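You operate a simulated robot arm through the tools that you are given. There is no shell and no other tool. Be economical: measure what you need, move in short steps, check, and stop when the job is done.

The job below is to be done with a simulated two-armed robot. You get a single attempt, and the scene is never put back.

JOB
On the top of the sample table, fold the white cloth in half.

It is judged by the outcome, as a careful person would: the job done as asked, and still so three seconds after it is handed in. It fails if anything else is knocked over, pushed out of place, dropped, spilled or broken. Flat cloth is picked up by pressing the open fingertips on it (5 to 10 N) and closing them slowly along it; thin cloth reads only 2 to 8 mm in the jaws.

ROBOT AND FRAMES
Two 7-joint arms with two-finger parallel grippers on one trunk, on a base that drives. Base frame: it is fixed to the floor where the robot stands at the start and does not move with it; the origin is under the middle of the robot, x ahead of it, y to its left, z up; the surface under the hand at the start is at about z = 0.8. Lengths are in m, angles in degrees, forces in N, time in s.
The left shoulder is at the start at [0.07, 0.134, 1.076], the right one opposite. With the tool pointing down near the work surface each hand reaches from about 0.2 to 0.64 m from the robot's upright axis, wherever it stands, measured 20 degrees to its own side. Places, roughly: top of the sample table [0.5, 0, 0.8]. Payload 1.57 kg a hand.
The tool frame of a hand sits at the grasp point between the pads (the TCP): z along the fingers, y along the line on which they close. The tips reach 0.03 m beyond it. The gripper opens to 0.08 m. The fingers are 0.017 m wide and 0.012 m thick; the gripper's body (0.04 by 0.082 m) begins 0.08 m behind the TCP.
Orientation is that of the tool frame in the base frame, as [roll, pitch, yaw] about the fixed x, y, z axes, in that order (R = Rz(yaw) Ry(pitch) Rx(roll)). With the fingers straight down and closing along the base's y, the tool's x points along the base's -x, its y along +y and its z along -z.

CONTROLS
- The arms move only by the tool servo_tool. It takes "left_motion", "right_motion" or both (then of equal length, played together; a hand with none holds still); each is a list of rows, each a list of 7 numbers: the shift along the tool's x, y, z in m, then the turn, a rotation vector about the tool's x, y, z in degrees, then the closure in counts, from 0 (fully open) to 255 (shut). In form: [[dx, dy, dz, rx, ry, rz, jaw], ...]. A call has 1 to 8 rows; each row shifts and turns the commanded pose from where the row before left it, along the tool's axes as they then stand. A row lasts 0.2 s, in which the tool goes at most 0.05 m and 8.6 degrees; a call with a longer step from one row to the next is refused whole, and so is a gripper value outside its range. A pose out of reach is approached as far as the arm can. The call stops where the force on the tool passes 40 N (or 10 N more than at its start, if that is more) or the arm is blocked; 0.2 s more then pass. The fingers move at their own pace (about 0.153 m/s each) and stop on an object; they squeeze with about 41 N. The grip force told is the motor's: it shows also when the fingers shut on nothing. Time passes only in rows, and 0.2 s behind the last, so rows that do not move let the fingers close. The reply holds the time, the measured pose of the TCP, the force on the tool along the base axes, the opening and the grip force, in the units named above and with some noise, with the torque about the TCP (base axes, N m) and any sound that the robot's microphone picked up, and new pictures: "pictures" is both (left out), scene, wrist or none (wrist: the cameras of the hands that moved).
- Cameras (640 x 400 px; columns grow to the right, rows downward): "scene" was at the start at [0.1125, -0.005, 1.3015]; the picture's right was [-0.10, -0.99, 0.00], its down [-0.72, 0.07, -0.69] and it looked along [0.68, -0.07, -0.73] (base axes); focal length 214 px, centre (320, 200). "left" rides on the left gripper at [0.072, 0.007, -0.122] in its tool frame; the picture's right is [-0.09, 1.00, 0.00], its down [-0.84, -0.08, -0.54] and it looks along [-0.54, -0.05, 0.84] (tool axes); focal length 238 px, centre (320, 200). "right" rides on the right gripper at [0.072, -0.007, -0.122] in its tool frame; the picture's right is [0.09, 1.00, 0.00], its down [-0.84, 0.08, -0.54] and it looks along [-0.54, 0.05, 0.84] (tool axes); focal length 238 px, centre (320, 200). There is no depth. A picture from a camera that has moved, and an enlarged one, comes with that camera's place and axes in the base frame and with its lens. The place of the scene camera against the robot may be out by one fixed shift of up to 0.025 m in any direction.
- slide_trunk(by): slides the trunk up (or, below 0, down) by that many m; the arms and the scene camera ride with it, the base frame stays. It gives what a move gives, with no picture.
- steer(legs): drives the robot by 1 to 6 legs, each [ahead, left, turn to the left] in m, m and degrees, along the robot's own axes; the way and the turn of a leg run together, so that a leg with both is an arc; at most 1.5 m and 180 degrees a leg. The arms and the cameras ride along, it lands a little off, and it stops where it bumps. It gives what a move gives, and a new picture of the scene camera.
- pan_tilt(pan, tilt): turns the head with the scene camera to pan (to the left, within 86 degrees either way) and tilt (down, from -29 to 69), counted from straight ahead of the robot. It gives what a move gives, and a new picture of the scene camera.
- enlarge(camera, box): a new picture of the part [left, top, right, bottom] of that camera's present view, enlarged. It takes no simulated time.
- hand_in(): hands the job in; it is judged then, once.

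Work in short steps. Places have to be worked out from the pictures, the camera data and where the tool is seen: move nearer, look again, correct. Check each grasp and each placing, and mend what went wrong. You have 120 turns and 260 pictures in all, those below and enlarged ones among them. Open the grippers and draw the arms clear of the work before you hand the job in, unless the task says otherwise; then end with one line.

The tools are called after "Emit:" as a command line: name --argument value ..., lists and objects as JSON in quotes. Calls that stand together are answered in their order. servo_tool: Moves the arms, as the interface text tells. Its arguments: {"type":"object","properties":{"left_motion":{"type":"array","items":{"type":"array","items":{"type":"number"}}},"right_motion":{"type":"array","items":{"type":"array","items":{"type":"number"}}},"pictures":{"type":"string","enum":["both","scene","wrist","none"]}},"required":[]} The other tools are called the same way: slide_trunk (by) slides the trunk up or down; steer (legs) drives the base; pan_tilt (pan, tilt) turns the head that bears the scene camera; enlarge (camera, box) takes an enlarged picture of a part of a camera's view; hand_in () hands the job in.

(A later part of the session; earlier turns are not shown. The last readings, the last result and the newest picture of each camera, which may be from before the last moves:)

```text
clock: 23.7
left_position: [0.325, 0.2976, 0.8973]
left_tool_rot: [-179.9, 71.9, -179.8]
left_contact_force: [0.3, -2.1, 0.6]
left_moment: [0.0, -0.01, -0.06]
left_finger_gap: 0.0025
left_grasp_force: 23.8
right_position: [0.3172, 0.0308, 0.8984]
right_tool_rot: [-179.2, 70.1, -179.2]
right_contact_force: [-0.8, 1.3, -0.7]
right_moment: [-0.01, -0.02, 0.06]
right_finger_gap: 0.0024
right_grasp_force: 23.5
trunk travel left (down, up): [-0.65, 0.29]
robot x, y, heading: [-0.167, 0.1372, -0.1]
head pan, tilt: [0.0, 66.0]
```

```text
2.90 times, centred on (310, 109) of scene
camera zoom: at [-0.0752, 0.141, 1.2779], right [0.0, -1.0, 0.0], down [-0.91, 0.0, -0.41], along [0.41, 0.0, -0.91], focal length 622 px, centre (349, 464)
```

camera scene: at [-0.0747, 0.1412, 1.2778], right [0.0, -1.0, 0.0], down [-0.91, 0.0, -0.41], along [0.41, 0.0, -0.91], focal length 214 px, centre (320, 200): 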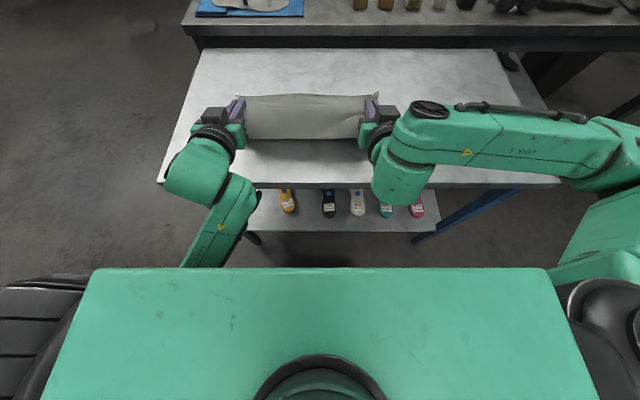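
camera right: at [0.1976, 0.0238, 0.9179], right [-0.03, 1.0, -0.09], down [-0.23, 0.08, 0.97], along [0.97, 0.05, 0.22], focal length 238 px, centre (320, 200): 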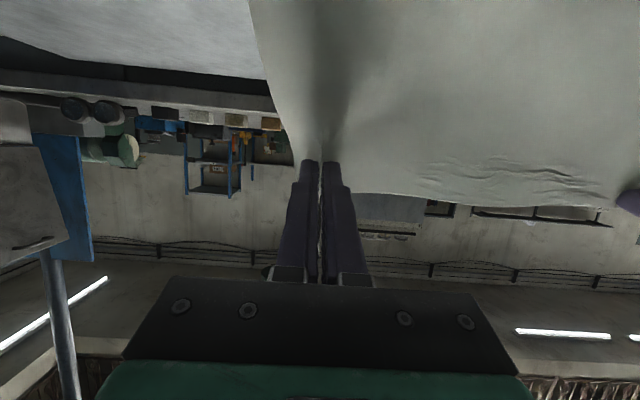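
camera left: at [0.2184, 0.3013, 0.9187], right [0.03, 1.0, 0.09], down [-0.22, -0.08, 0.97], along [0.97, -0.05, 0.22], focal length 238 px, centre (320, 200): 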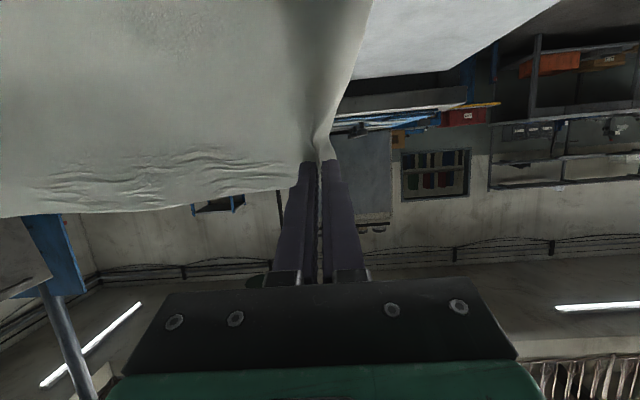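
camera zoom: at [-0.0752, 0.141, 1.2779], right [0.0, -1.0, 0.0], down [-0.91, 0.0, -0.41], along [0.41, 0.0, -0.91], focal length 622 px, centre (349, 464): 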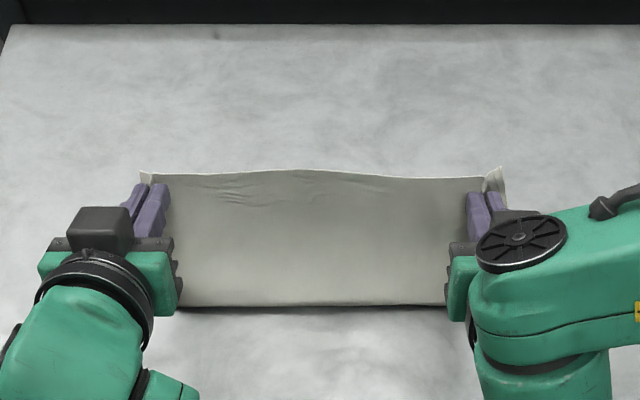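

The sheet is bellying toward the robot because it wasn't taut. I'll go back up and forward over the intended fold line (x≈0.48), then swing the edge back down along a taut arc with the fingers horizontal.

Emit:
servo_tool --left_motion '[[-0.0142, 0, 0.0244, 0, 0, 0, 255], [-0.0142, 0, 0.0244, 0, 0, 0, 255], [-0.0142, 0, 0.0244, 0, 0, 0, 255], [-0.0142, 0, 0.0244, 0, 0, 0, 255], [-0.0142, 0, 0.0244, 0, 0, 0, 255], [0, 0, 0, 0, -7, 0, 255], [0, 0, 0, 0, -7, 0, 255]]' --right_motion '[[-0.0142, 0, 0.0226, 0, 0, 0, 255], [-0.0142, 0, 0.0226, 0, 0, 0, 255], [-0.0142, 0, 0.0226, 0, 0, 0, 255], [-0.0142, 0, 0.0226, 0, 0, 0, 255], [-0.0142, 0, 0.0226, 0, 0, 0, 255], [0, 0, 0, 0, -7, 0, 255], [0, 0, 0, 0, -7, 0, 255]]' --pictures "wrist"

Emit:
enlarge --camera "scene" --box '[200, 40, 420, 178]'

```text
clock: 25.3
left_position: [0.4662, 0.2993, 0.9277]
left_tool_rot: [-178.7, 86.1, -178.9]
left_contact_force: [-0.5, -1.4, 0.0]
left_moment: [0.01, -0.05, -0.04]
left_finger_gap: 0.0026
left_grasp_force: 24.1
right_position: [0.4481, 0.0331, 0.9286]
right_tool_rot: [-175.6, 84.1, -175.9]
right_contact_force: [0.3, 0.6, -0.4]
right_moment: [0.0, -0.03, 0.02]
right_finger_gap: 0.0021
right_grasp_force: 23.9
trunk travel left (down, up): [-0.65, 0.29]
robot x, y, heading: [-0.1664, 0.1374, -0.0]
head pan, tilt: [0.0, 66.0]
camera right: at [0.3187, 0.0268, 0.8706], right [-0.01, 0.99, -0.1], down [-0.45, 0.09, 0.89], along [0.89, 0.05, 0.45], focal length 238 px, centre (320, 200)
camera left: at [0.3386, 0.3066, 0.864], right [0.01, 1.0, 0.09], down [-0.48, -0.08, 0.87], along [0.88, -0.05, 0.48], focal length 238 px, centre (320, 200)
```

right: 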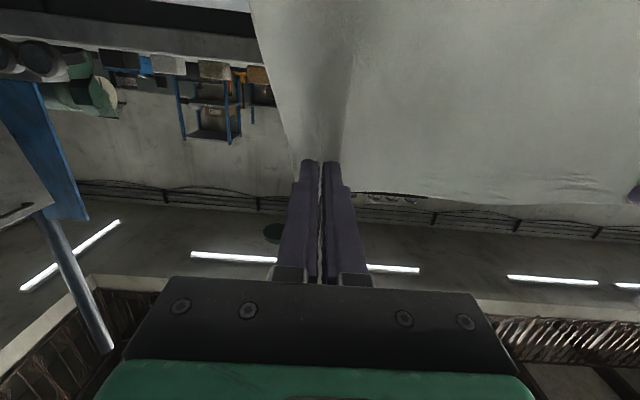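
left: 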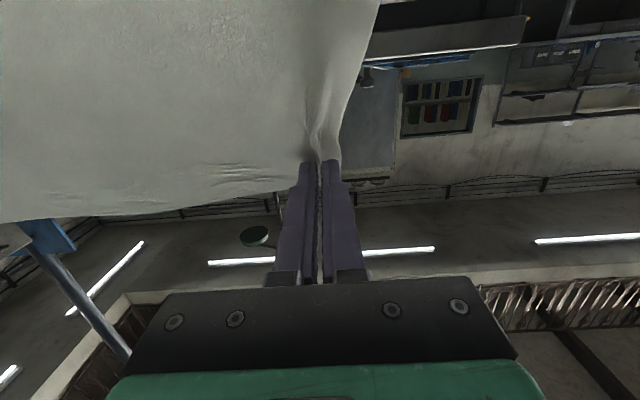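

```text
2.90 times, centred on (310, 109) of scene
camera zoom: at [-0.0744, 0.1427, 1.2779], right [0.0, -1.0, 0.0], down [-0.91, 0.0, -0.41], along [0.41, 0.0, -0.91], focal length 622 px, centre (349, 464)
```

zoom: 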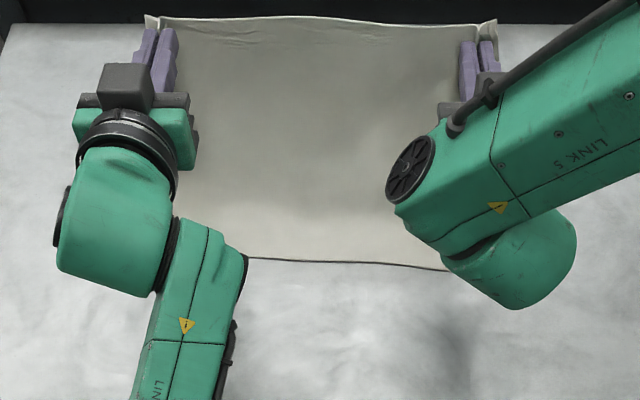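

The near edge is at x≈0.36 and the held edge stands above x≈0.49, about where the fold line should be. Next I do the first half of the taut swing back and down.

Emit:
servo_tool --left_motion '[[0.0053, 0, -0.0146, 0, 2, 0, 255], [0.0078, 0, -0.0142, 0, 2, 0, 255], [0.0091, 0, -0.0127, 0, 2, 0, 255], [0.0105, 0, -0.0119, 0, 2, 0, 255], [0, 0, 0, 0, 0, 0, 255]]' --right_motion '[[0.0053, 0, -0.0146, 0, 2, 0, 255], [0.0078, 0, -0.0142, 0, 2, 0, 255], [0.0091, 0, -0.0127, 0, 2, 0, 255], [0.0105, 0, -0.0119, 0, 2, 0, 255], [0, 0, 0, 0, 0, 0, 255]]' --pictures "none"

Emit:
enlarge --camera "scene" --box '[200, 40, 420, 178]'

Emit:
enlarge --camera "right" --box '[0, 0, 640, 400]'

```text
clock: 26.5
left_position: [0.4074, 0.2977, 0.9005]
left_tool_rot: [-180.0, 77.9, -179.8]
left_contact_force: [-0.7, -1.6, -0.1]
left_moment: [-0.01, -0.01, -0.06]
left_finger_gap: 0.0025
left_grasp_force: 24.1
right_position: [0.3896, 0.0306, 0.9019]
right_tool_rot: [-178.7, 76.1, -178.7]
right_contact_force: [0.6, 1.3, -0.9]
right_moment: [-0.03, -0.01, 0.02]
right_finger_gap: 0.0022
right_grasp_force: 24.1
trunk travel left (down, up): [-0.65, 0.29]
robot x, y, heading: [-0.1647, 0.1395, -0.1]
head pan, tilt: [0.0, 66.0]
```

```text
2.90 times, centred on (310, 109) of scene
camera zoom: at [-0.0743, 0.1414, 1.2778], right [0.0, -1.0, 0.0], down [-0.91, 0.0, -0.41], along [0.41, 0.0, -0.91], focal length 622 px, centre (349, 464)
```

zoom: 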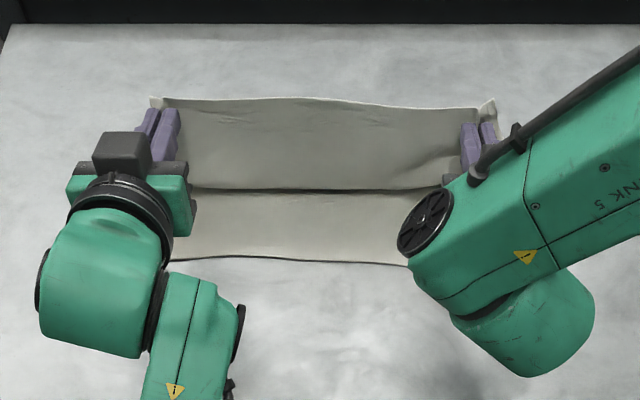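

```text
1.00 times, centred on (320, 200) of right (not enlarged: the box is as wide or as high as the picture)
camera zoom: at [0.2534, 0.0238, 0.8622], right [-0.02, 1.0, -0.09], down [-0.32, 0.08, 0.94], along [0.95, 0.05, 0.32], focal length 238 px, centre (320, 200)
```

zoom: 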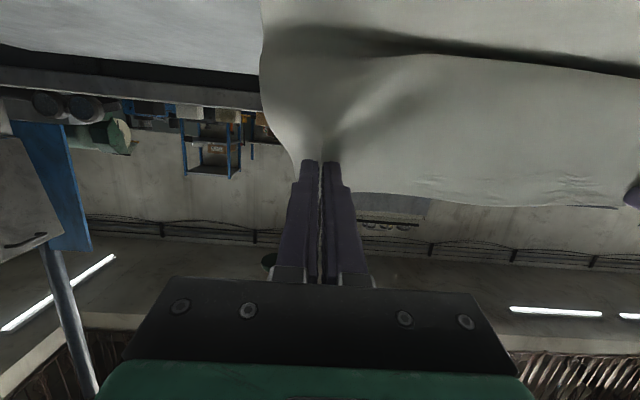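

The sheet now hangs from the grip with its lower part laying back from the fold near x≈0.48, which is right. I'll continue back and down.

Emit:
servo_tool --left_motion '[[0.0116, 0, -0.0122, 0, 2, 0, 255], [0.0118, 0, -0.0106, 0, 2, 0, 255], [0.0117, 0, -0.0088, 0, 2, 0, 255], [0.0106, 0, -0.0074, 0, 2, 0, 255], [0, 0, 0, 0, 0, 0, 255]]' --right_motion '[[0.0116, 0, -0.0122, 0, 2, 0, 255], [0.0118, 0, -0.0106, 0, 2, 0, 255], [0.0117, 0, -0.0088, 0, 2, 0, 255], [0.0106, 0, -0.0074, 0, 2, 0, 255], [0, 0, 0, 0, 0, 0, 255]]' --pictures "none"

Emit:
enlarge --camera "scene" --box '[200, 40, 420, 178]'

Emit:
enlarge --camera "right" --box '[0, 0, 640, 400]'

```text
clock: 27.7
left_position: [0.3582, 0.298, 0.8665]
left_tool_rot: [-179.9, 69.9, -179.8]
left_contact_force: [-0.9, -2.0, -0.6]
left_moment: [-0.01, 0.0, -0.06]
left_finger_gap: 0.0023
left_grasp_force: 24.0
right_position: [0.3393, 0.0288, 0.8702]
right_tool_rot: [-179.1, 68.0, -179.2]
right_contact_force: [0.1, 3.0, -0.2]
right_moment: [0.02, -0.02, 0.05]
right_finger_gap: 0.0022
right_grasp_force: 23.7
trunk travel left (down, up): [-0.65, 0.29]
robot x, y, heading: [-0.1641, 0.1359, 0.0]
head pan, tilt: [0.0, 66.0]
```

```text
2.90 times, centred on (310, 109) of scene
camera zoom: at [-0.0745, 0.1415, 1.2778], right [0.0, -1.0, 0.0], down [-0.91, 0.0, -0.41], along [0.41, 0.0, -0.91], focal length 622 px, centre (349, 464)
```

zoom: 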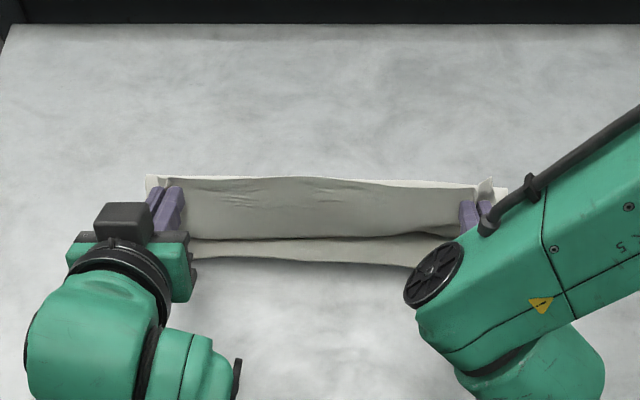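

```text
1.00 times, centred on (320, 200) of right (not enlarged: the box is as wide or as high as the picture)
camera zoom: at [0.1992, 0.023, 0.8494], right [-0.04, 1.0, -0.09], down [-0.19, 0.08, 0.98], along [0.98, 0.05, 0.19], focal length 238 px, centre (320, 200)
```

zoom: 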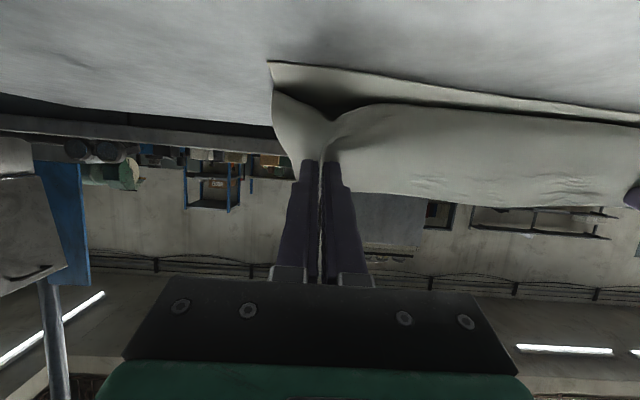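

The near edge stays at x≈0.36, but the circular path pulled the fold back to about 0.47, so the top layer would overhang. I'll return above the fold line (x≈0.49) and lay it along a lower, diagonal path instead.

Emit:
servo_tool --left_motion '[[-0.0234, 0, -0.009, 0, 0, 0, 255], [-0.0259, 0, 0.0115, 0, 0, 0, 255], [-0.0132, 0, 0.0296, 0, 0, 0, 255], [-0.0132, 0, 0.0296, 0, 0, 0, 255], [-0.0132, 0, 0.0296, 0, 0, 0, 255], [0, 0, 0, 0, -7, 0, 255], [0, 0, 0, 0, -7, 0, 255], [0, 0, 0, 0, 0, 0, 255]]' --right_motion '[[-0.0234, 0, -0.009, 0, 0, 0, 255], [-0.0259, 0, 0.0115, 0, 0, 0, 255], [-0.014, 0, 0.0318, 0, 0, 0, 255], [-0.014, 0, 0.0318, 0, 0, 0, 255], [-0.014, 0, 0.0318, 0, 0, 0, 255], [0, 0, 0, 0, -7, 0, 255], [0, 0, 0, 0, -7, 0, 255], [0, 0, 0, 0, 0, 0, 255]]' --pictures "none"

Emit:
enlarge --camera "scene" --box '[200, 40, 420, 178]'

```text
clock: 29.5
left_position: [0.4726, 0.2967, 0.9198]
left_tool_rot: [179.3, 84.0, 179.2]
left_contact_force: [-0.5, -2.7, -1.4]
left_moment: [0.0, -0.01, -0.04]
left_finger_gap: 0.0028
left_grasp_force: 23.7
right_position: [0.4638, 0.0281, 0.9178]
right_tool_rot: [-178.1, 82.2, -178.3]
right_contact_force: [1.0, 1.8, 0.6]
right_moment: [0.01, 0.0, 0.07]
right_finger_gap: 0.0021
right_grasp_force: 24.4
trunk travel left (down, up): [-0.65, 0.29]
robot x, y, heading: [-0.1687, 0.1363, -0.0]
head pan, tilt: [0.0, 66.0]
```

```text
2.90 times, centred on (310, 109) of scene
camera zoom: at [-0.0747, 0.14, 1.2779], right [0.0, -1.0, 0.0], down [-0.91, 0.0, -0.41], along [0.41, 0.0, -0.91], focal length 622 px, centre (349, 464)
```

zoom: 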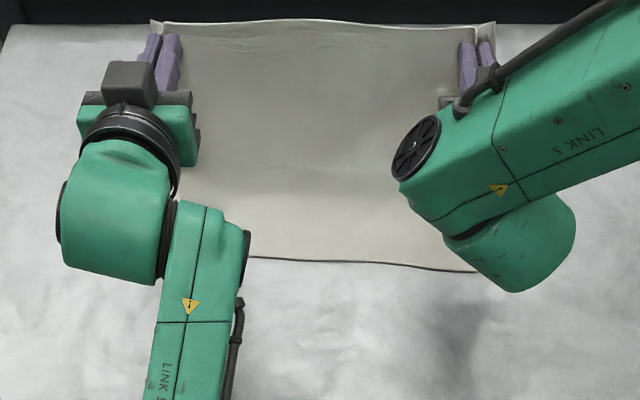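

The geometry is set with the near edge at x≈0.36 and the grip above x≈0.50. I'll lay it down diagonally, moving back as much as down.

Emit:
servo_tool --left_motion '[[0.0098, -0.0005, -0.0093, 0, 2.5, 0, 255], [0.0101, -0.0005, -0.0089, 0, 2.5, 0, 255], [0.0105, -0.0005, -0.0084, 0, 2.5, 0, 255], [0.0109, 0, -0.008, 0, 2.5, 0, 255], [0.0112, 0, -0.0075, 0, 2.5, 0, 255], [0.0115, 0, -0.007, 0, 2.5, 0, 255], [0, 0, 0, 0, 0, 0, 255]]' --right_motion '[[0.0099, 0.0005, -0.01, 0, 2.5, 0, 255], [0.0102, 0.0005, -0.0096, 0, 2.5, 0, 255], [0.0106, 0.0005, -0.0091, 0, 2.5, 0, 255], [0.011, 0, -0.0087, 0, 2.5, 0, 255], [0.0114, 0, -0.0082, 0, 2.5, 0, 255], [0.0117, 0, -0.0077, 0, 2.5, 0, 255], [0, 0, 0, 0, 0, 0, 255]]' --pictures "none"

Emit:
enlarge --camera "scene" --box '[200, 40, 420, 178]'

Emit:
enlarge --camera "left" --box '[0, 0, 640, 400]'

```text
clock: 31.1
left_position: [0.4113, 0.2971, 0.8671]
left_tool_rot: [-179.9, 68.9, -180.0]
left_contact_force: [0.6, -0.3, -0.5]
left_moment: [-0.03, 0.02, -0.01]
left_finger_gap: 0.0022
left_grasp_force: 23.6
right_position: [0.3974, 0.0328, 0.8662]
right_tool_rot: [-179.2, 67.1, -179.1]
right_contact_force: [0.8, 0.7, 0.0]
right_moment: [-0.01, 0.01, 0.01]
right_finger_gap: 0.0022
right_grasp_force: 23.7
trunk travel left (down, up): [-0.65, 0.29]
robot x, y, heading: [-0.1686, 0.1404, -0.0]
head pan, tilt: [0.0, 66.0]
```

```text
2.90 times, centred on (310, 109) of scene
camera zoom: at [-0.0746, 0.1415, 1.2778], right [0.0, -1.0, 0.0], down [-0.91, 0.0, -0.41], along [0.41, 0.0, -0.91], focal length 622 px, centre (349, 464)
```

zoom: 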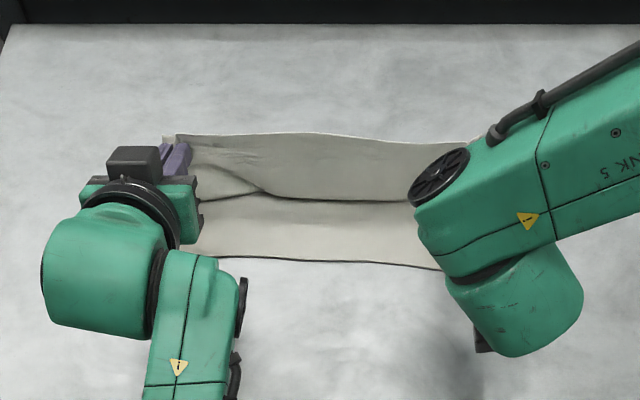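

```text
1.00 times, centred on (320, 200) of left (not enlarged: the box is as wide or as high as the picture)
camera zoom: at [0.2723, 0.3042, 0.8444], right [0.03, 1.0, 0.09], down [-0.2, -0.08, 0.98], along [0.98, -0.05, 0.2], focal length 238 px, centre (320, 200)
```

zoom: 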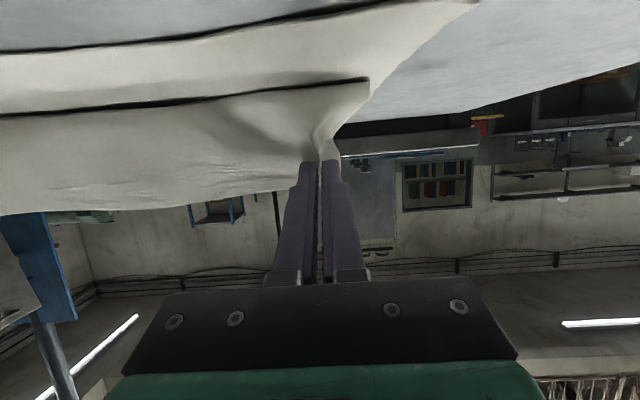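

The layers look right: bottom near edge at x≈0.36, fold around 0.50, and about 6 cm still hanging. I'll continue laying down to roughly 2 cm above the table.

Emit:
servo_tool --left_motion '[[0.0117, 0, -0.0086, 0, 2, 0, 255], [0.012, 0, -0.0082, 0, 2, 0, 255], [0.0123, 0, -0.0078, 0, 2, 0, 255], [0.0125, 0, -0.0074, 0, 2, 0, 255], [0, 0, 0, 0, 0, 0, 255]]' --right_motion '[[0.0117, 0, -0.0086, 0, 2, 0, 255], [0.012, 0, -0.0082, 0, 2, 0, 255], [0.0123, 0, -0.0078, 0, 2, 0, 255], [0.0125, 0, -0.0074, 0, 2, 0, 255], [0, 0, 0, 0, 0, 0, 255]]' --pictures "wrist"

Emit:
enlarge --camera "scene" --box '[200, 40, 420, 178]'

```text
clock: 32.3
left_position: [0.3621, 0.2976, 0.8359]
left_tool_rot: [-179.9, 60.9, -179.9]
left_contact_force: [0.6, -0.7, 1.4]
left_moment: [-0.02, 0.01, -0.02]
left_finger_gap: 0.0026
left_grasp_force: 24.2
right_position: [0.347, 0.0319, 0.8395]
right_tool_rot: [-179.3, 59.2, -179.4]
right_contact_force: [-0.2, 0.6, -0.2]
right_moment: [0.03, 0.03, 0.07]
right_finger_gap: 0.0025
right_grasp_force: 23.6
trunk travel left (down, up): [-0.65, 0.29]
robot x, y, heading: [-0.1683, 0.1405, -0.2]
head pan, tilt: [0.0, 66.0]
camera right: at [0.2045, 0.0248, 0.8411], right [-0.05, 1.0, -0.08], down [-0.03, 0.08, 1.0], along [1.0, 0.05, 0.03], focal length 238 px, centre (320, 200)
camera left: at [0.2217, 0.3044, 0.8321], right [0.04, 1.0, 0.08], down [-0.07, -0.08, 0.99], along [1.0, -0.05, 0.06], focal length 238 px, centre (320, 200)
```

right: 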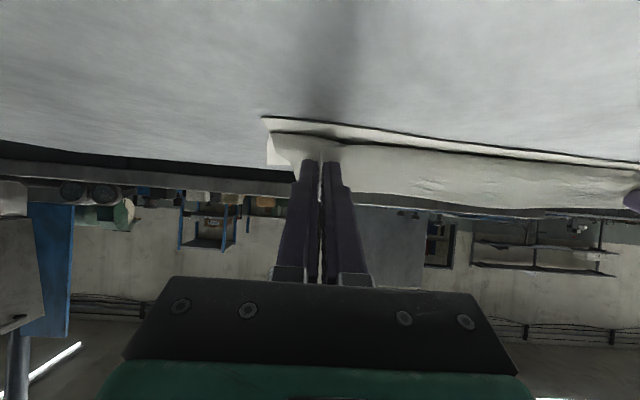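
left: 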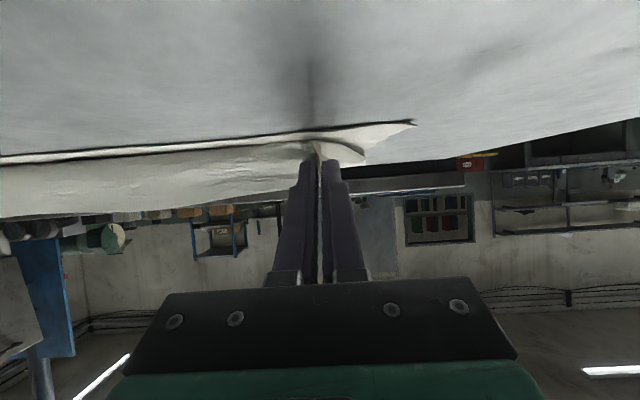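

```text
2.90 times, centred on (310, 109) of scene
camera zoom: at [-0.0745, 0.1415, 1.2778], right [0.0, -1.0, 0.0], down [-0.91, 0.0, -0.41], along [0.41, 0.0, -0.91], focal length 622 px, centre (349, 464)
```

zoom: 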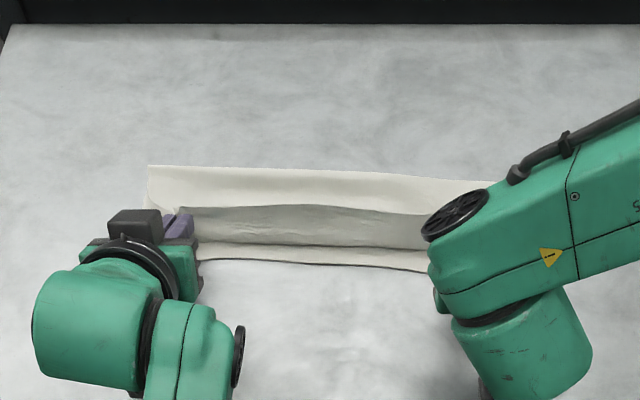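

The fold line lies at x≈0.49 and the strip near the grip still stands. I'll pull it the last centimetre toward the robot and down, then open slightly while retracting so the edge is drawn outward.

Emit:
servo_tool --left_motion '[[0.0056, 0, -0.0037, 0, 0, 0, 255], [0.0056, 0, -0.0037, 0, 0, 0, 255], [0, 0, 0, 0, 0, 0, 255]]' --right_motion '[[0.0055, 0, -0.0015, 0, 0, 0, 255], [0.0055, 0, -0.0015, 0, 0, 0, 255], [0, 0, 0, 0, 0, 0, 255]]' --pictures "wrist"

Emit:
enlarge --camera "scene" --box '[200, 40, 420, 178]'

```text
clock: 33.1
left_position: [0.3512, 0.2972, 0.8308]
left_tool_rot: [179.9, 61.0, -179.9]
left_contact_force: [-0.7, 0.6, 1.7]
left_moment: [0.02, -0.05, 0.02]
left_finger_gap: 0.0025
left_grasp_force: 23.9
right_position: [0.3379, 0.0331, 0.8299]
right_tool_rot: [-179.4, 59.3, -179.5]
right_contact_force: [0.0, 0.5, 1.8]
right_moment: [-0.01, -0.06, 0.0]
right_finger_gap: 0.0023
right_grasp_force: 23.9
trunk travel left (down, up): [-0.65, 0.29]
robot x, y, heading: [-0.1678, 0.1391, 0.0]
head pan, tilt: [0.0, 66.0]
camera right: at [0.1958, 0.0253, 0.8324], right [-0.05, 1.0, -0.08], down [-0.04, 0.08, 1.0], along [1.0, 0.05, 0.03], focal length 238 px, centre (320, 200)
camera left: at [0.2093, 0.3039, 0.8267], right [0.04, 1.0, 0.08], down [-0.07, -0.08, 0.99], along [1.0, -0.05, 0.07], focal length 238 px, centre (320, 200)
```

right: 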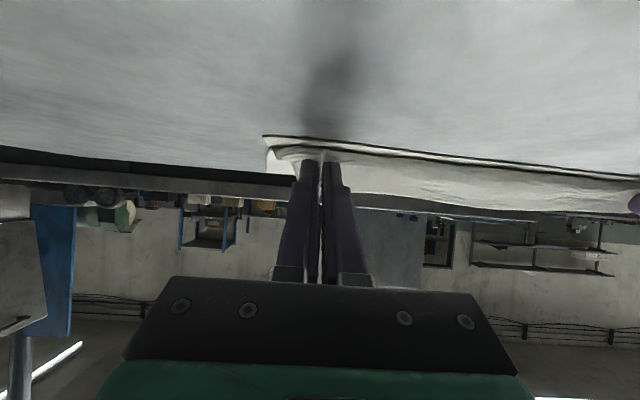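
left: 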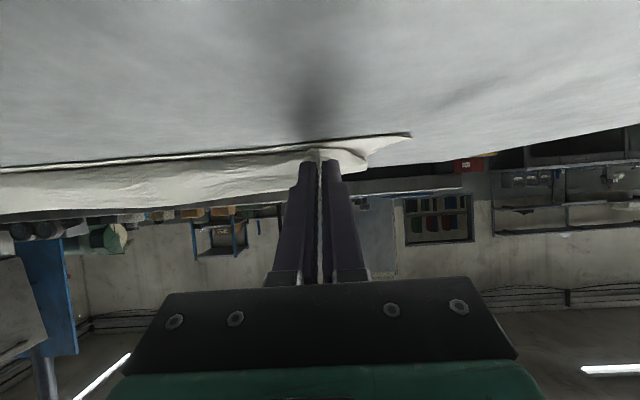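

```text
2.90 times, centred on (310, 109) of scene
camera zoom: at [-0.0752, 0.1413, 1.278], right [0.0, -1.0, 0.0], down [-0.91, 0.0, -0.41], along [0.41, 0.0, -0.91], focal length 622 px, centre (349, 464)
```

zoom: 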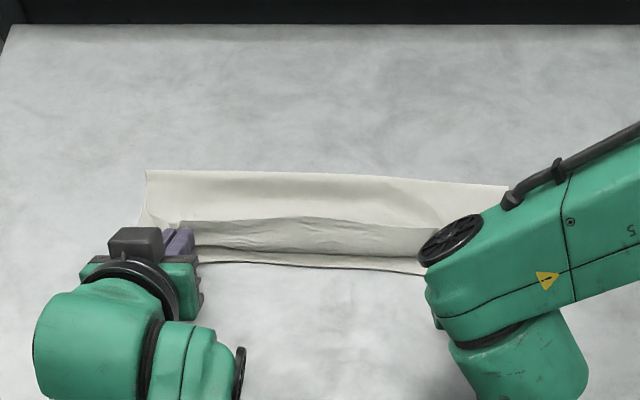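

The edge strip stands about 3 cm upright. I'll move the hands back toward the robot while opening just a little, so the strip gets drawn and tipped outward as the fingers slip off.

Emit:
servo_tool --left_motion '[[0.005, 0, -0.0087, 0, 0, 0, 255], [0.004, 0, -0.007, 0, 0, 0, 235], [0.006, 0, -0.0104, 0, 0, 0, 230], [0.008, 0, -0.0139, 0, 0, 0, 225], [0.008, 0, -0.0139, 0, 0, 0, 225]]' --right_motion '[[0.005, 0, -0.0087, 0, 0, 0, 255], [0.004, 0, -0.007, 0, 0, 0, 235], [0.006, 0, -0.0104, 0, 0, 0, 230], [0.008, 0, -0.0139, 0, 0, 0, 225], [0.008, 0, -0.0139, 0, 0, 0, 225]]' --pictures "wrist"

Emit:
enlarge --camera "scene" --box '[200, 40, 420, 178]'

```text
clock: 34.3
left_position: [0.2889, 0.2967, 0.8299]
left_tool_rot: [180.0, 60.9, -180.0]
left_contact_force: [-0.3, 0.6, 0.1]
left_moment: [-0.02, 0.01, 0.0]
left_finger_gap: 0.0095
left_grasp_force: 0.1
right_position: [0.2749, 0.0335, 0.8322]
right_tool_rot: [-179.4, 59.2, -179.5]
right_contact_force: [-0.9, -0.8, 1.0]
right_moment: [-0.02, 0.0, -0.01]
right_finger_gap: 0.0093
right_grasp_force: 0.1
trunk travel left (down, up): [-0.65, 0.29]
robot x, y, heading: [-0.1667, 0.1361, 0.0]
head pan, tilt: [0.0, 66.0]
camera right: at [0.1331, 0.0257, 0.8338], right [-0.05, 1.0, -0.08], down [-0.04, 0.08, 1.0], along [1.0, 0.05, 0.03], focal length 238 px, centre (320, 200)
camera left: at [0.1478, 0.3036, 0.8269], right [0.04, 1.0, 0.08], down [-0.07, -0.08, 0.99], along [1.0, -0.05, 0.07], focal length 238 px, centre (320, 200)
```

right: 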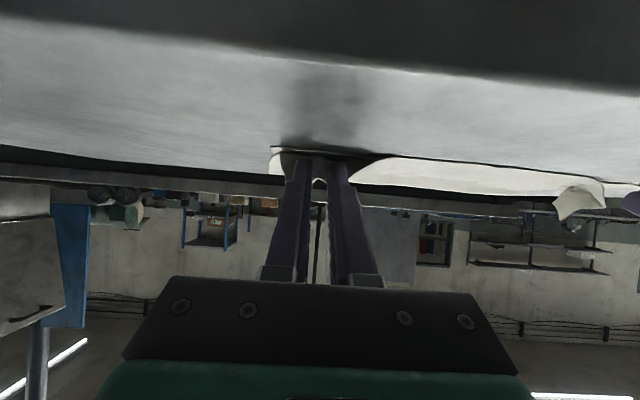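
left: 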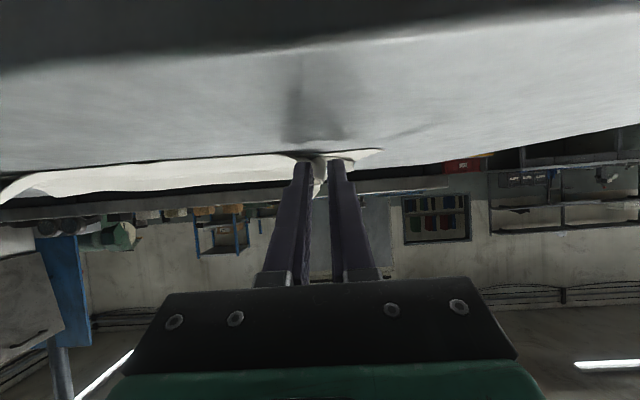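

```text
2.90 times, centred on (310, 109) of scene
camera zoom: at [-0.0758, 0.1413, 1.278], right [0.0, -1.0, 0.0], down [-0.91, 0.0, -0.41], along [0.41, 0.0, -0.91], focal length 622 px, centre (349, 464)
```

zoom: 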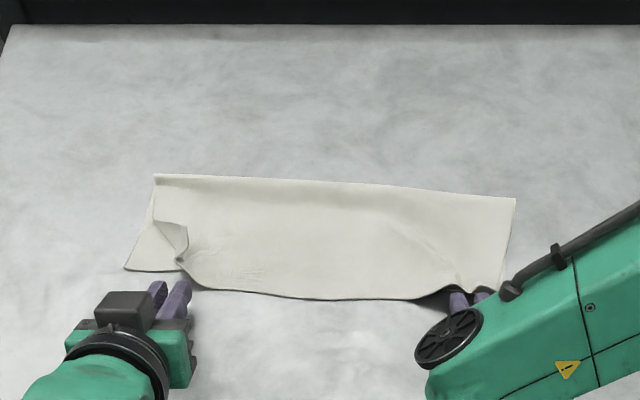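

The edge flipped outward along the middle; only the two corners are still curled up. I'll back the hands off and up to see everything.

Emit:
servo_tool --left_motion '[[0.0, 0, -0.03, 0, 0, 0, 200], [0, 0, -0.035, 0, 7, 0, 150], [0, 0, -0.035, 0, 7, 0, 150], [-0.02, 0, -0.03, 0, 7, 0, 150], [-0.02, 0, -0.03, 0, 7, 0, 150]]' --right_motion '[[0.0, 0, -0.03, 0, 0, 0, 200], [0, 0, -0.035, 0, 7, 0, 150], [0, 0, -0.035, 0, 7, 0, 150], [-0.02, 0, -0.03, 0, 7, 0, 150], [-0.02, 0, -0.03, 0, 7, 0, 150]]'

Emit:
enlarge --camera "scene" --box '[200, 60, 420, 198]'

```text
clock: 35.0
left_position: [0.2473, 0.3032, 0.8448]
left_tool_rot: [162.9, 54.4, 161.0]
left_contact_force: [-0.4, -0.3, 1.0]
left_moment: [0.01, -0.02, -0.02]
left_finger_gap: 0.0331
left_grasp_force: 0.0
left hand out of reach, approached as far as the arm can: row 2, 3
right_position: [0.2133, 0.0335, 0.87]
right_tool_rot: [-179.4, 50.3, -179.4]
right_contact_force: [-0.3, 0.4, -0.1]
right_moment: [-0.01, -0.03, -0.04]
right_finger_gap: 0.0332
right_grasp_force: 0.0
right hand out of reach, approached as far as the arm can: row 3
trunk travel left (down, up): [-0.65, 0.29]
robot x, y, heading: [-0.1689, 0.1342, -0.2]
head pan, tilt: [0.0, 66.0]
stopped in row 3 (left hand): the arm was blocked; the commanded pose is now the measured one
camera scene: at [-0.0749, 0.1428, 1.2778], right [0.0, -1.0, 0.0], down [-0.91, 0.0, -0.41], along [0.41, 0.0, -0.91], focal length 214 px, centre (320, 200)
camera right: at [0.0738, 0.0272, 0.8939], right [-0.06, 1.0, -0.08], down [0.11, 0.08, 0.99], along [0.99, 0.05, -0.12], focal length 238 px, centre (320, 200)
camera left: at [0.1076, 0.3195, 0.8558], right [0.14, 0.96, 0.25], down [0.0, -0.25, 0.97], along [0.99, -0.13, -0.04], focal length 238 px, centre (320, 200)
```

scene: 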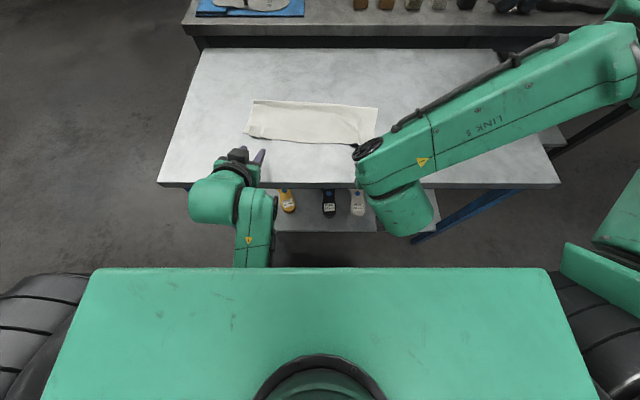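
right: 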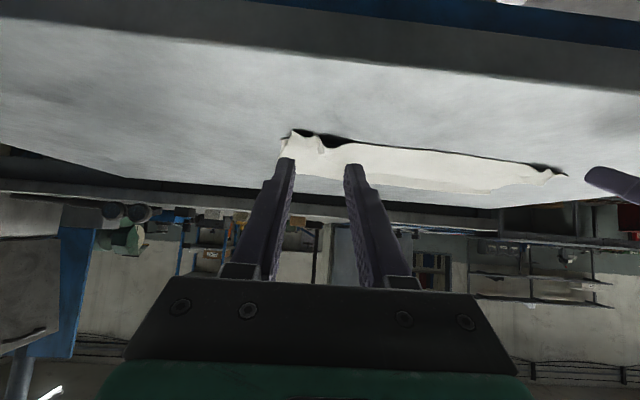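
left: 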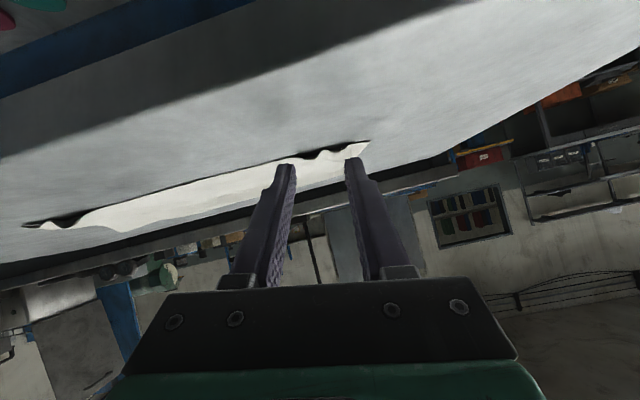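

```text
2.90 times, centred on (310, 129) of scene
camera zoom: at [-0.0749, 0.1428, 1.2778], right [0.0, -1.0, 0.0], down [-0.91, 0.0, -0.41], along [0.41, 0.0, -0.91], focal length 622 px, centre (349, 406)
```

zoom: 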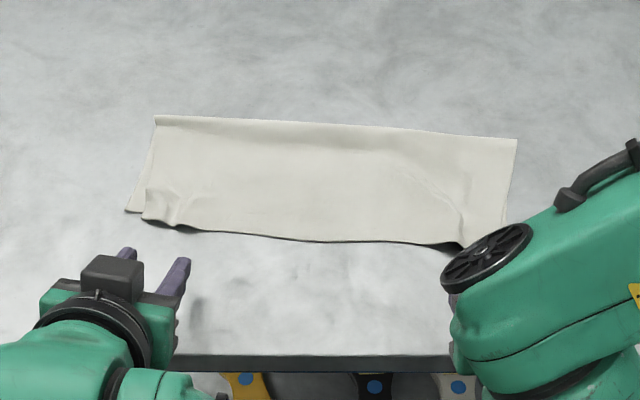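

The fold looks very good, with both corners nearly unrolled. The left arm is cramped, so I'll raise the trunk to clear the hands and look again.

Emit:
slide_trunk --by 0.15

Emit:
steer --legs '[[-0.06, 0, 0]]'

Emit:
pan_tilt --pan 0 --tilt 58

```text
clock: 36.8
left_position: [0.248, 0.302, 0.9956]
left_tool_rot: [162.9, 54.5, 160.9]
left_contact_force: [-0.2, 0.9, 0.4]
left_moment: [-0.01, -0.02, -0.01]
left_finger_gap: 0.0331
left_grasp_force: 0.1
right_position: [0.2141, 0.0323, 1.0212]
right_tool_rot: [-179.5, 50.4, -179.5]
right_contact_force: [0.2, 0.3, 0.3]
right_moment: [-0.01, -0.03, 0.02]
right_finger_gap: 0.0327
right_grasp_force: 0.0
trunk travel left (down, up): [-0.8, 0.14]
robot x, y, heading: [-0.1675, 0.1351, -0.1]
head pan, tilt: [0.0, 66.0]
```

```text
clock: 37.7
left_position: [0.1913, 0.301, 0.9949]
left_tool_rot: [163.0, 54.3, 161.1]
left_contact_force: [0.3, -0.4, 0.3]
left_moment: [0.0, 0.04, 0.03]
left_finger_gap: 0.0328
left_grasp_force: 0.1
right_position: [0.1587, 0.0323, 1.0195]
right_tool_rot: [-179.6, 50.3, -179.6]
right_contact_force: [0.1, 0.4, -0.6]
right_moment: [0.01, 0.02, -0.05]
right_finger_gap: 0.0329
right_grasp_force: 0.1
trunk travel left (down, up): [-0.8, 0.14]
robot x, y, heading: [-0.2271, 0.1392, -0.2]
head pan, tilt: [0.0, 66.0]
camera scene: at [-0.1293, 0.1413, 1.4274], right [0.0, -1.0, 0.0], down [-0.92, 0.0, -0.4], along [0.4, 0.0, -0.92], focal length 214 px, centre (320, 200)
```

scene: 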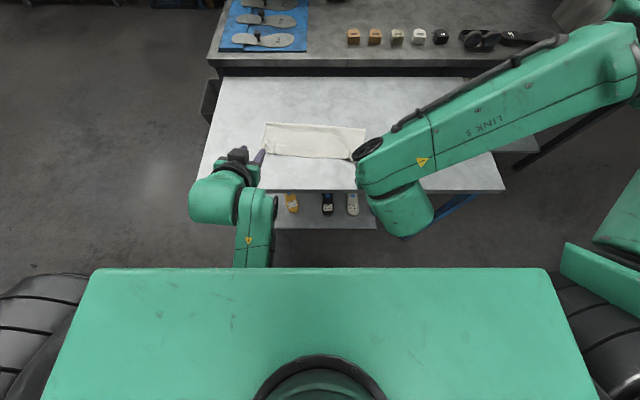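

```text
clock: 38.4
left_position: [0.1875, 0.3003, 0.9957]
left_tool_rot: [162.8, 54.5, 160.7]
left_contact_force: [0.2, -0.9, -1.0]
left_moment: [0.01, 0.01, 0.0]
left_finger_gap: 0.0329
left_grasp_force: 0.1
right_position: [0.1545, 0.0337, 1.0214]
right_tool_rot: [-179.5, 50.5, -179.5]
right_contact_force: [0.0, 0.0, 0.0]
right_moment: [0.02, -0.01, 0.01]
right_finger_gap: 0.033
right_grasp_force: 0.0
trunk travel left (down, up): [-0.8, 0.14]
robot x, y, heading: [-0.2273, 0.1383, 0.0]
head pan, tilt: [0.0, 58.0]
camera scene: at [-0.126, 0.1414, 1.4369], right [0.0, -1.0, 0.0], down [-0.85, 0.0, -0.53], along [0.53, 0.0, -0.85], focal length 214 px, centre (320, 200)
```

scene: 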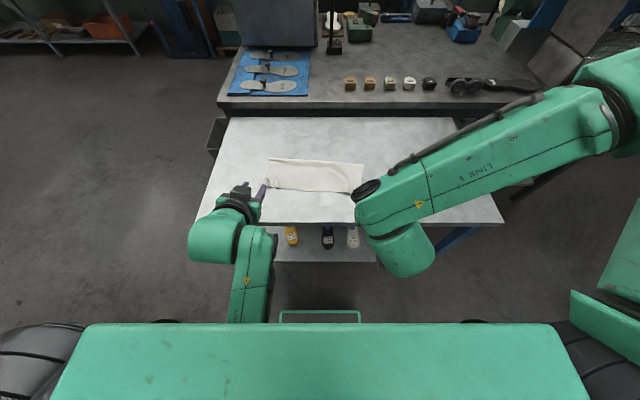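

Now I'll zoom in on the folded cloth.

Emit:
enlarge --camera "scene" --box '[240, 140, 400, 240]'

Emit:
enlarge --camera "right" --box '[0, 0, 640, 400]'

Emit:
enlarge --camera "left" --box '[0, 0, 640, 400]'

```text
4.00 times, centred on (320, 190) of scene
camera zoom: at [-0.126, 0.1414, 1.4369], right [0.0, -1.0, 0.0], down [-0.85, 0.0, -0.53], along [0.53, 0.0, -0.85], focal length 858 px, centre (320, 240)
```

zoom: 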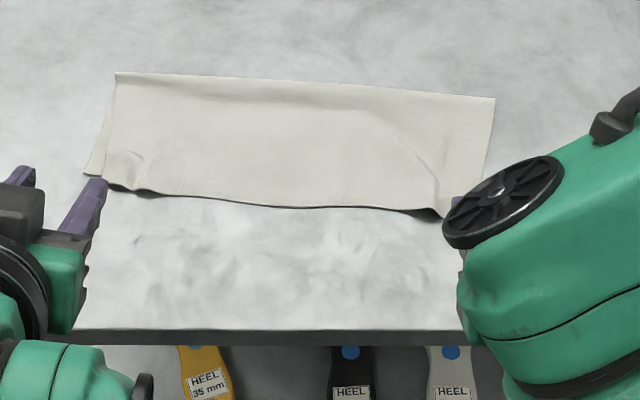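

```text
1.00 times, centred on (320, 200) of right (not enlarged: the box is as wide or as high as the picture)
camera zoom: at [0.0138, 0.0263, 1.0441], right [-0.06, 1.0, -0.08], down [0.11, 0.08, 0.99], along [0.99, 0.05, -0.12], focal length 238 px, centre (320, 200)
```

zoom: 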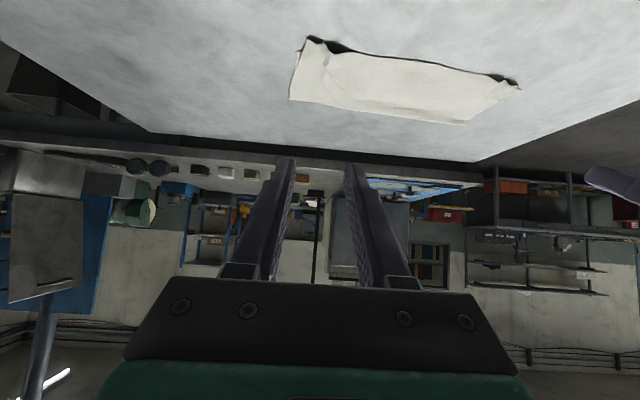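

```text
1.00 times, centred on (320, 200) of left (not enlarged: the box is as wide or as high as the picture)
camera zoom: at [0.0475, 0.3186, 1.0062], right [0.14, 0.96, 0.25], down [0.0, -0.25, 0.97], along [0.99, -0.13, -0.04], focal length 238 px, centre (320, 200)
```

zoom: 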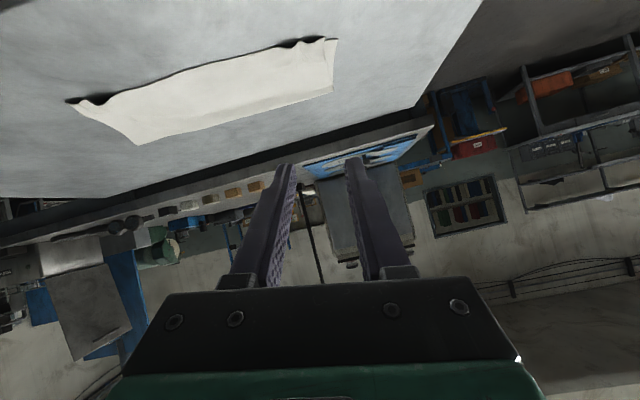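

The fold is close; I'll turn the hands back to vertical and move them apart so I can inspect both corners.

Emit:
servo_tool --left_motion '[[0, 0.01, -0.01, 0, 8, 0, 150], [0, 0.015, 0, 0, 8, 0, 150], [0, 0.02, 0, 0, 8, 0, 150], [0, 0.02, 0, 0, 8, 0, 150], [-0.01, 0.02, 0, 0, 8, 0, 150], [-0.02, 0.02, 0, 0, 8, 0, 150]]' --right_motion '[[0, -0.01, -0.01, 0, 8, 0, 150], [0, -0.015, 0, 0, 8, 0, 150], [0, -0.02, 0, 0, 8, 0, 150], [0, -0.02, 0, 0, 8, 0, 150], [-0.01, -0.02, 0, 0, 8, 0, 150], [-0.02, -0.02, 0, 0, 8, 0, 150]]' --pictures "scene"

Emit:
enlarge --camera "scene" --box '[240, 140, 400, 240]'

```text
clock: 39.6
left_position: [0.1949, 0.4516, 1.0202]
left_tool_rot: [159.8, 15.5, 172.7]
left_contact_force: [0.6, 0.1, -1.4]
left_moment: [0.01, 0.05, 0.01]
left_finger_gap: 0.0329
left_grasp_force: 0.1
left hand out of reach, approached as far as the arm can: row 5, 6
right_position: [0.158, -0.0478, 1.0303]
right_tool_rot: [-179.8, 11.9, -180.0]
right_contact_force: [0.7, -0.7, 0.6]
right_moment: [-0.02, 0.07, -0.02]
right_finger_gap: 0.033
right_grasp_force: 0.0
trunk travel left (down, up): [-0.8, 0.14]
robot x, y, heading: [-0.2264, 0.1381, 0.2]
head pan, tilt: [0.0, 58.0]
stopped in row 6 (left hand): the arm was blocked; the commanded pose is now the measured one
camera scene: at [-0.121, 0.1421, 1.4365], right [0.0, -1.0, 0.0], down [-0.85, 0.0, -0.53], along [0.53, 0.0, -0.85], focal length 214 px, centre (320, 200)
```

scene: 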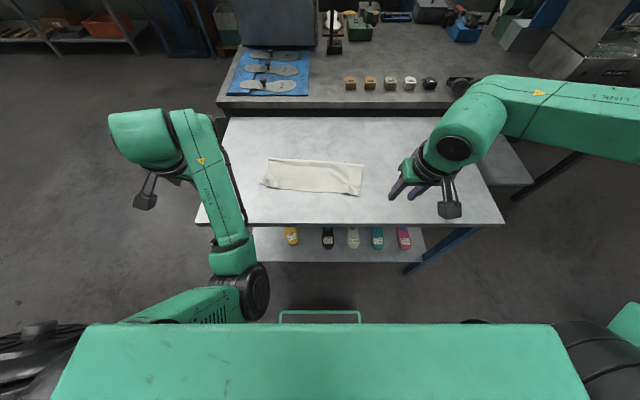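

```text
4.00 times, centred on (320, 190) of scene
camera zoom: at [-0.121, 0.1421, 1.4365], right [0.0, -1.0, 0.0], down [-0.85, 0.0, -0.53], along [0.53, 0.0, -0.85], focal length 858 px, centre (320, 240)
```

zoom: 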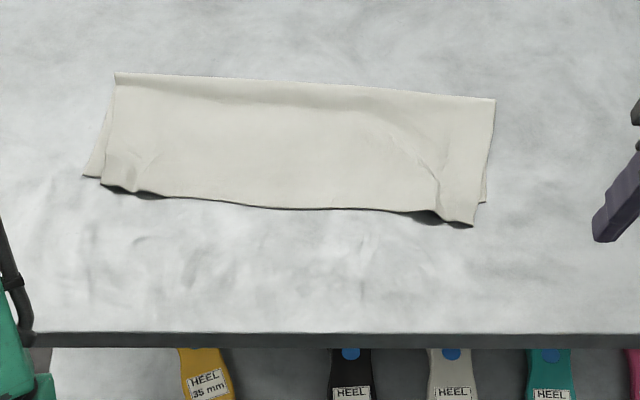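

The fold is decent, but measured corners show the top layer overhanging about 2.6 cm on the right and 1.1 cm on the left. I'll re-lay the right corner, so I drive back in and bring the right hand above the overhanging corner.

Emit:
steer --legs '[[0.06, 0, 0]]'

Emit:
servo_tool --right_motion '[[0, 0.014, 0, 0, 6, 0, 150], [0, 0.018, 0.01, 0, 6, 0, 150], [-0.02, 0.018, 0.03, 0, 0, 0, 150], [-0.03, 0.018, 0.03, 0, 0, 0, 150], [-0.03, 0.018, 0.03, 0, 0, 0, 150], [0, 0, 0.03, 0, 0, 0, 150], [0, 0, 0.02, 0, 0, 0, 150]]'

```text
clock: 40.6
left_position: [0.2468, 0.4514, 1.0243]
left_tool_rot: [159.7, 15.7, 172.8]
left_contact_force: [-0.3, 0.9, -0.6]
left_moment: [0.01, -0.04, 0.01]
left_finger_gap: 0.0331
left_grasp_force: 0.0
right_position: [0.2093, -0.0472, 1.0341]
right_tool_rot: [-179.6, 12.4, -180.0]
right_contact_force: [0.1, 0.4, 0.5]
right_moment: [0.02, 0.0, -0.02]
right_finger_gap: 0.0329
right_grasp_force: 0.0
trunk travel left (down, up): [-0.8, 0.14]
robot x, y, heading: [-0.1716, 0.1392, 0.1]
head pan, tilt: [0.0, 58.0]
camera scene: at [-0.073, 0.1415, 1.4374], right [0.0, -1.0, 0.0], down [-0.85, 0.0, -0.53], along [0.53, 0.0, -0.85], focal length 214 px, centre (320, 200)
```

scene: 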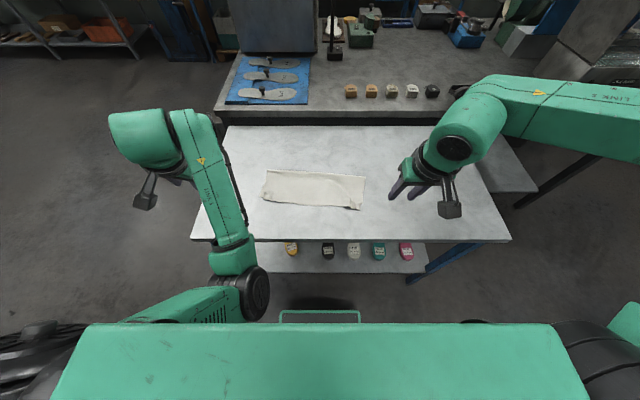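

```text
clock: 42.2
left_position: [0.2493, 0.4508, 1.0208]
left_tool_rot: [159.8, 15.6, 172.8]
left_contact_force: [-0.1, 0.0, 0.1]
left_moment: [-0.05, 0.0, 0.01]
left_finger_gap: 0.0329
left_grasp_force: 0.0
right_position: [0.2962, 0.0384, 0.8791]
right_tool_rot: [-179.8, 0.1, 180.0]
right_contact_force: [0.4, 0.2, -0.2]
right_moment: [-0.02, -0.01, 0.02]
right_finger_gap: 0.0331
right_grasp_force: 0.2
trunk travel left (down, up): [-0.8, 0.14]
robot x, y, heading: [-0.168, 0.1371, -0.1]
head pan, tilt: [0.0, 58.0]
camera scene: at [-0.0667, 0.1416, 1.4369], right [0.0, -1.0, 0.0], down [-0.85, 0.0, -0.53], along [0.53, 0.0, -0.85], focal length 214 px, centre (320, 200)
camera right: at [0.2236, 0.0319, 1.0023], right [-0.09, 1.0, 0.0], down [0.84, 0.08, 0.54], along [0.54, 0.05, -0.84], focal length 238 px, centre (320, 200)
```

scene: 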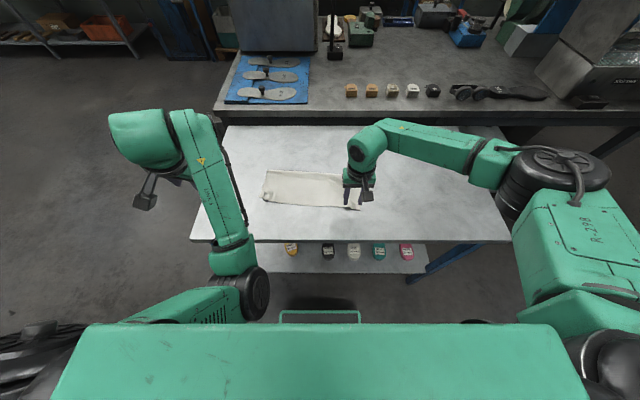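
right: 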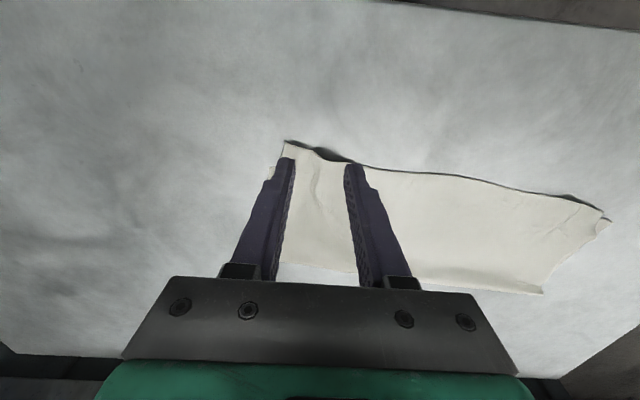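

The wrist view puts the top corner at (0.297, 0.009) and the bottom corner at (0.335, −0.006), so the right overhang really is 3–4 cm. I'll press the fingers onto the single-layer overhang.

Emit:
servo_tool --right_motion '[[-0.014, 0.002, 0.015, 0, 0, 0, 150], [0, 0, 0.02, 0, 0, 0, 150], [0, 0, 0.008, 0, 0, 0, 150], [0, 0, 0.003, 0, 0, 0, 150], [0, 0, 0, 0, 0, 0, 150]]' --pictures "wrist"

```text
clock: 43.4
left_position: [0.2492, 0.4507, 1.0222]
left_tool_rot: [159.8, 15.6, 172.8]
left_contact_force: [-0.5, -0.7, 0.2]
left_moment: [0.0, 0.0, 0.0]
left_finger_gap: 0.033
left_grasp_force: 0.0
right_position: [0.3078, 0.0398, 0.8345]
right_tool_rot: [-179.7, 0.1, 179.9]
right_contact_force: [1.3, -0.2, 1.0]
right_moment: [0.01, -0.01, 0.03]
right_finger_gap: 0.033
right_grasp_force: 0.2
trunk travel left (down, up): [-0.8, 0.14]
robot x, y, heading: [-0.1697, 0.1381, 0.1]
head pan, tilt: [0.0, 58.0]
camera right: at [0.2366, 0.0339, 0.9566], right [-0.09, 1.0, 0.0], down [0.84, 0.08, 0.54], along [0.54, 0.05, -0.84], focal length 238 px, centre (320, 200)
```

right: 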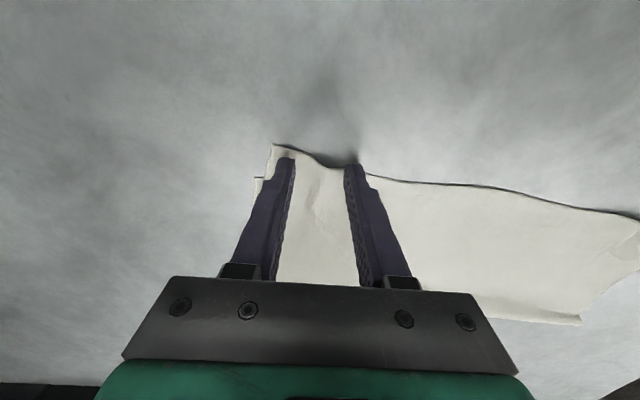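

The inner finger sits right at the cloth edge, so I'll shift 7 mm inward and press.

Emit:
servo_tool --right_motion '[[-0.007, 0, 0, 0, 0, 0, 150], [0, 0, 0.002, 0, 0, 0, 150], [0, 0, 0.0015, 0, 0, 0, 150], [0, 0, 0, 0, 0, 0, 150]]' --pictures "none"

```text
clock: 44.4
left_position: [0.2489, 0.4512, 1.0218]
left_tool_rot: [159.9, 15.7, 172.8]
left_contact_force: [-0.7, 0.2, 0.4]
left_moment: [-0.02, 0.01, 0.01]
left_finger_gap: 0.0329
left_grasp_force: 0.0
right_position: [0.3152, 0.0412, 0.8331]
right_tool_rot: [-179.7, 0.1, 179.9]
right_contact_force: [1.7, -0.7, 8.2]
right_moment: [-0.09, -0.09, 0.03]
right_finger_gap: 0.0332
right_grasp_force: 0.2
trunk travel left (down, up): [-0.8, 0.14]
robot x, y, heading: [-0.1689, 0.1373, -0.1]
head pan, tilt: [0.0, 58.0]
```

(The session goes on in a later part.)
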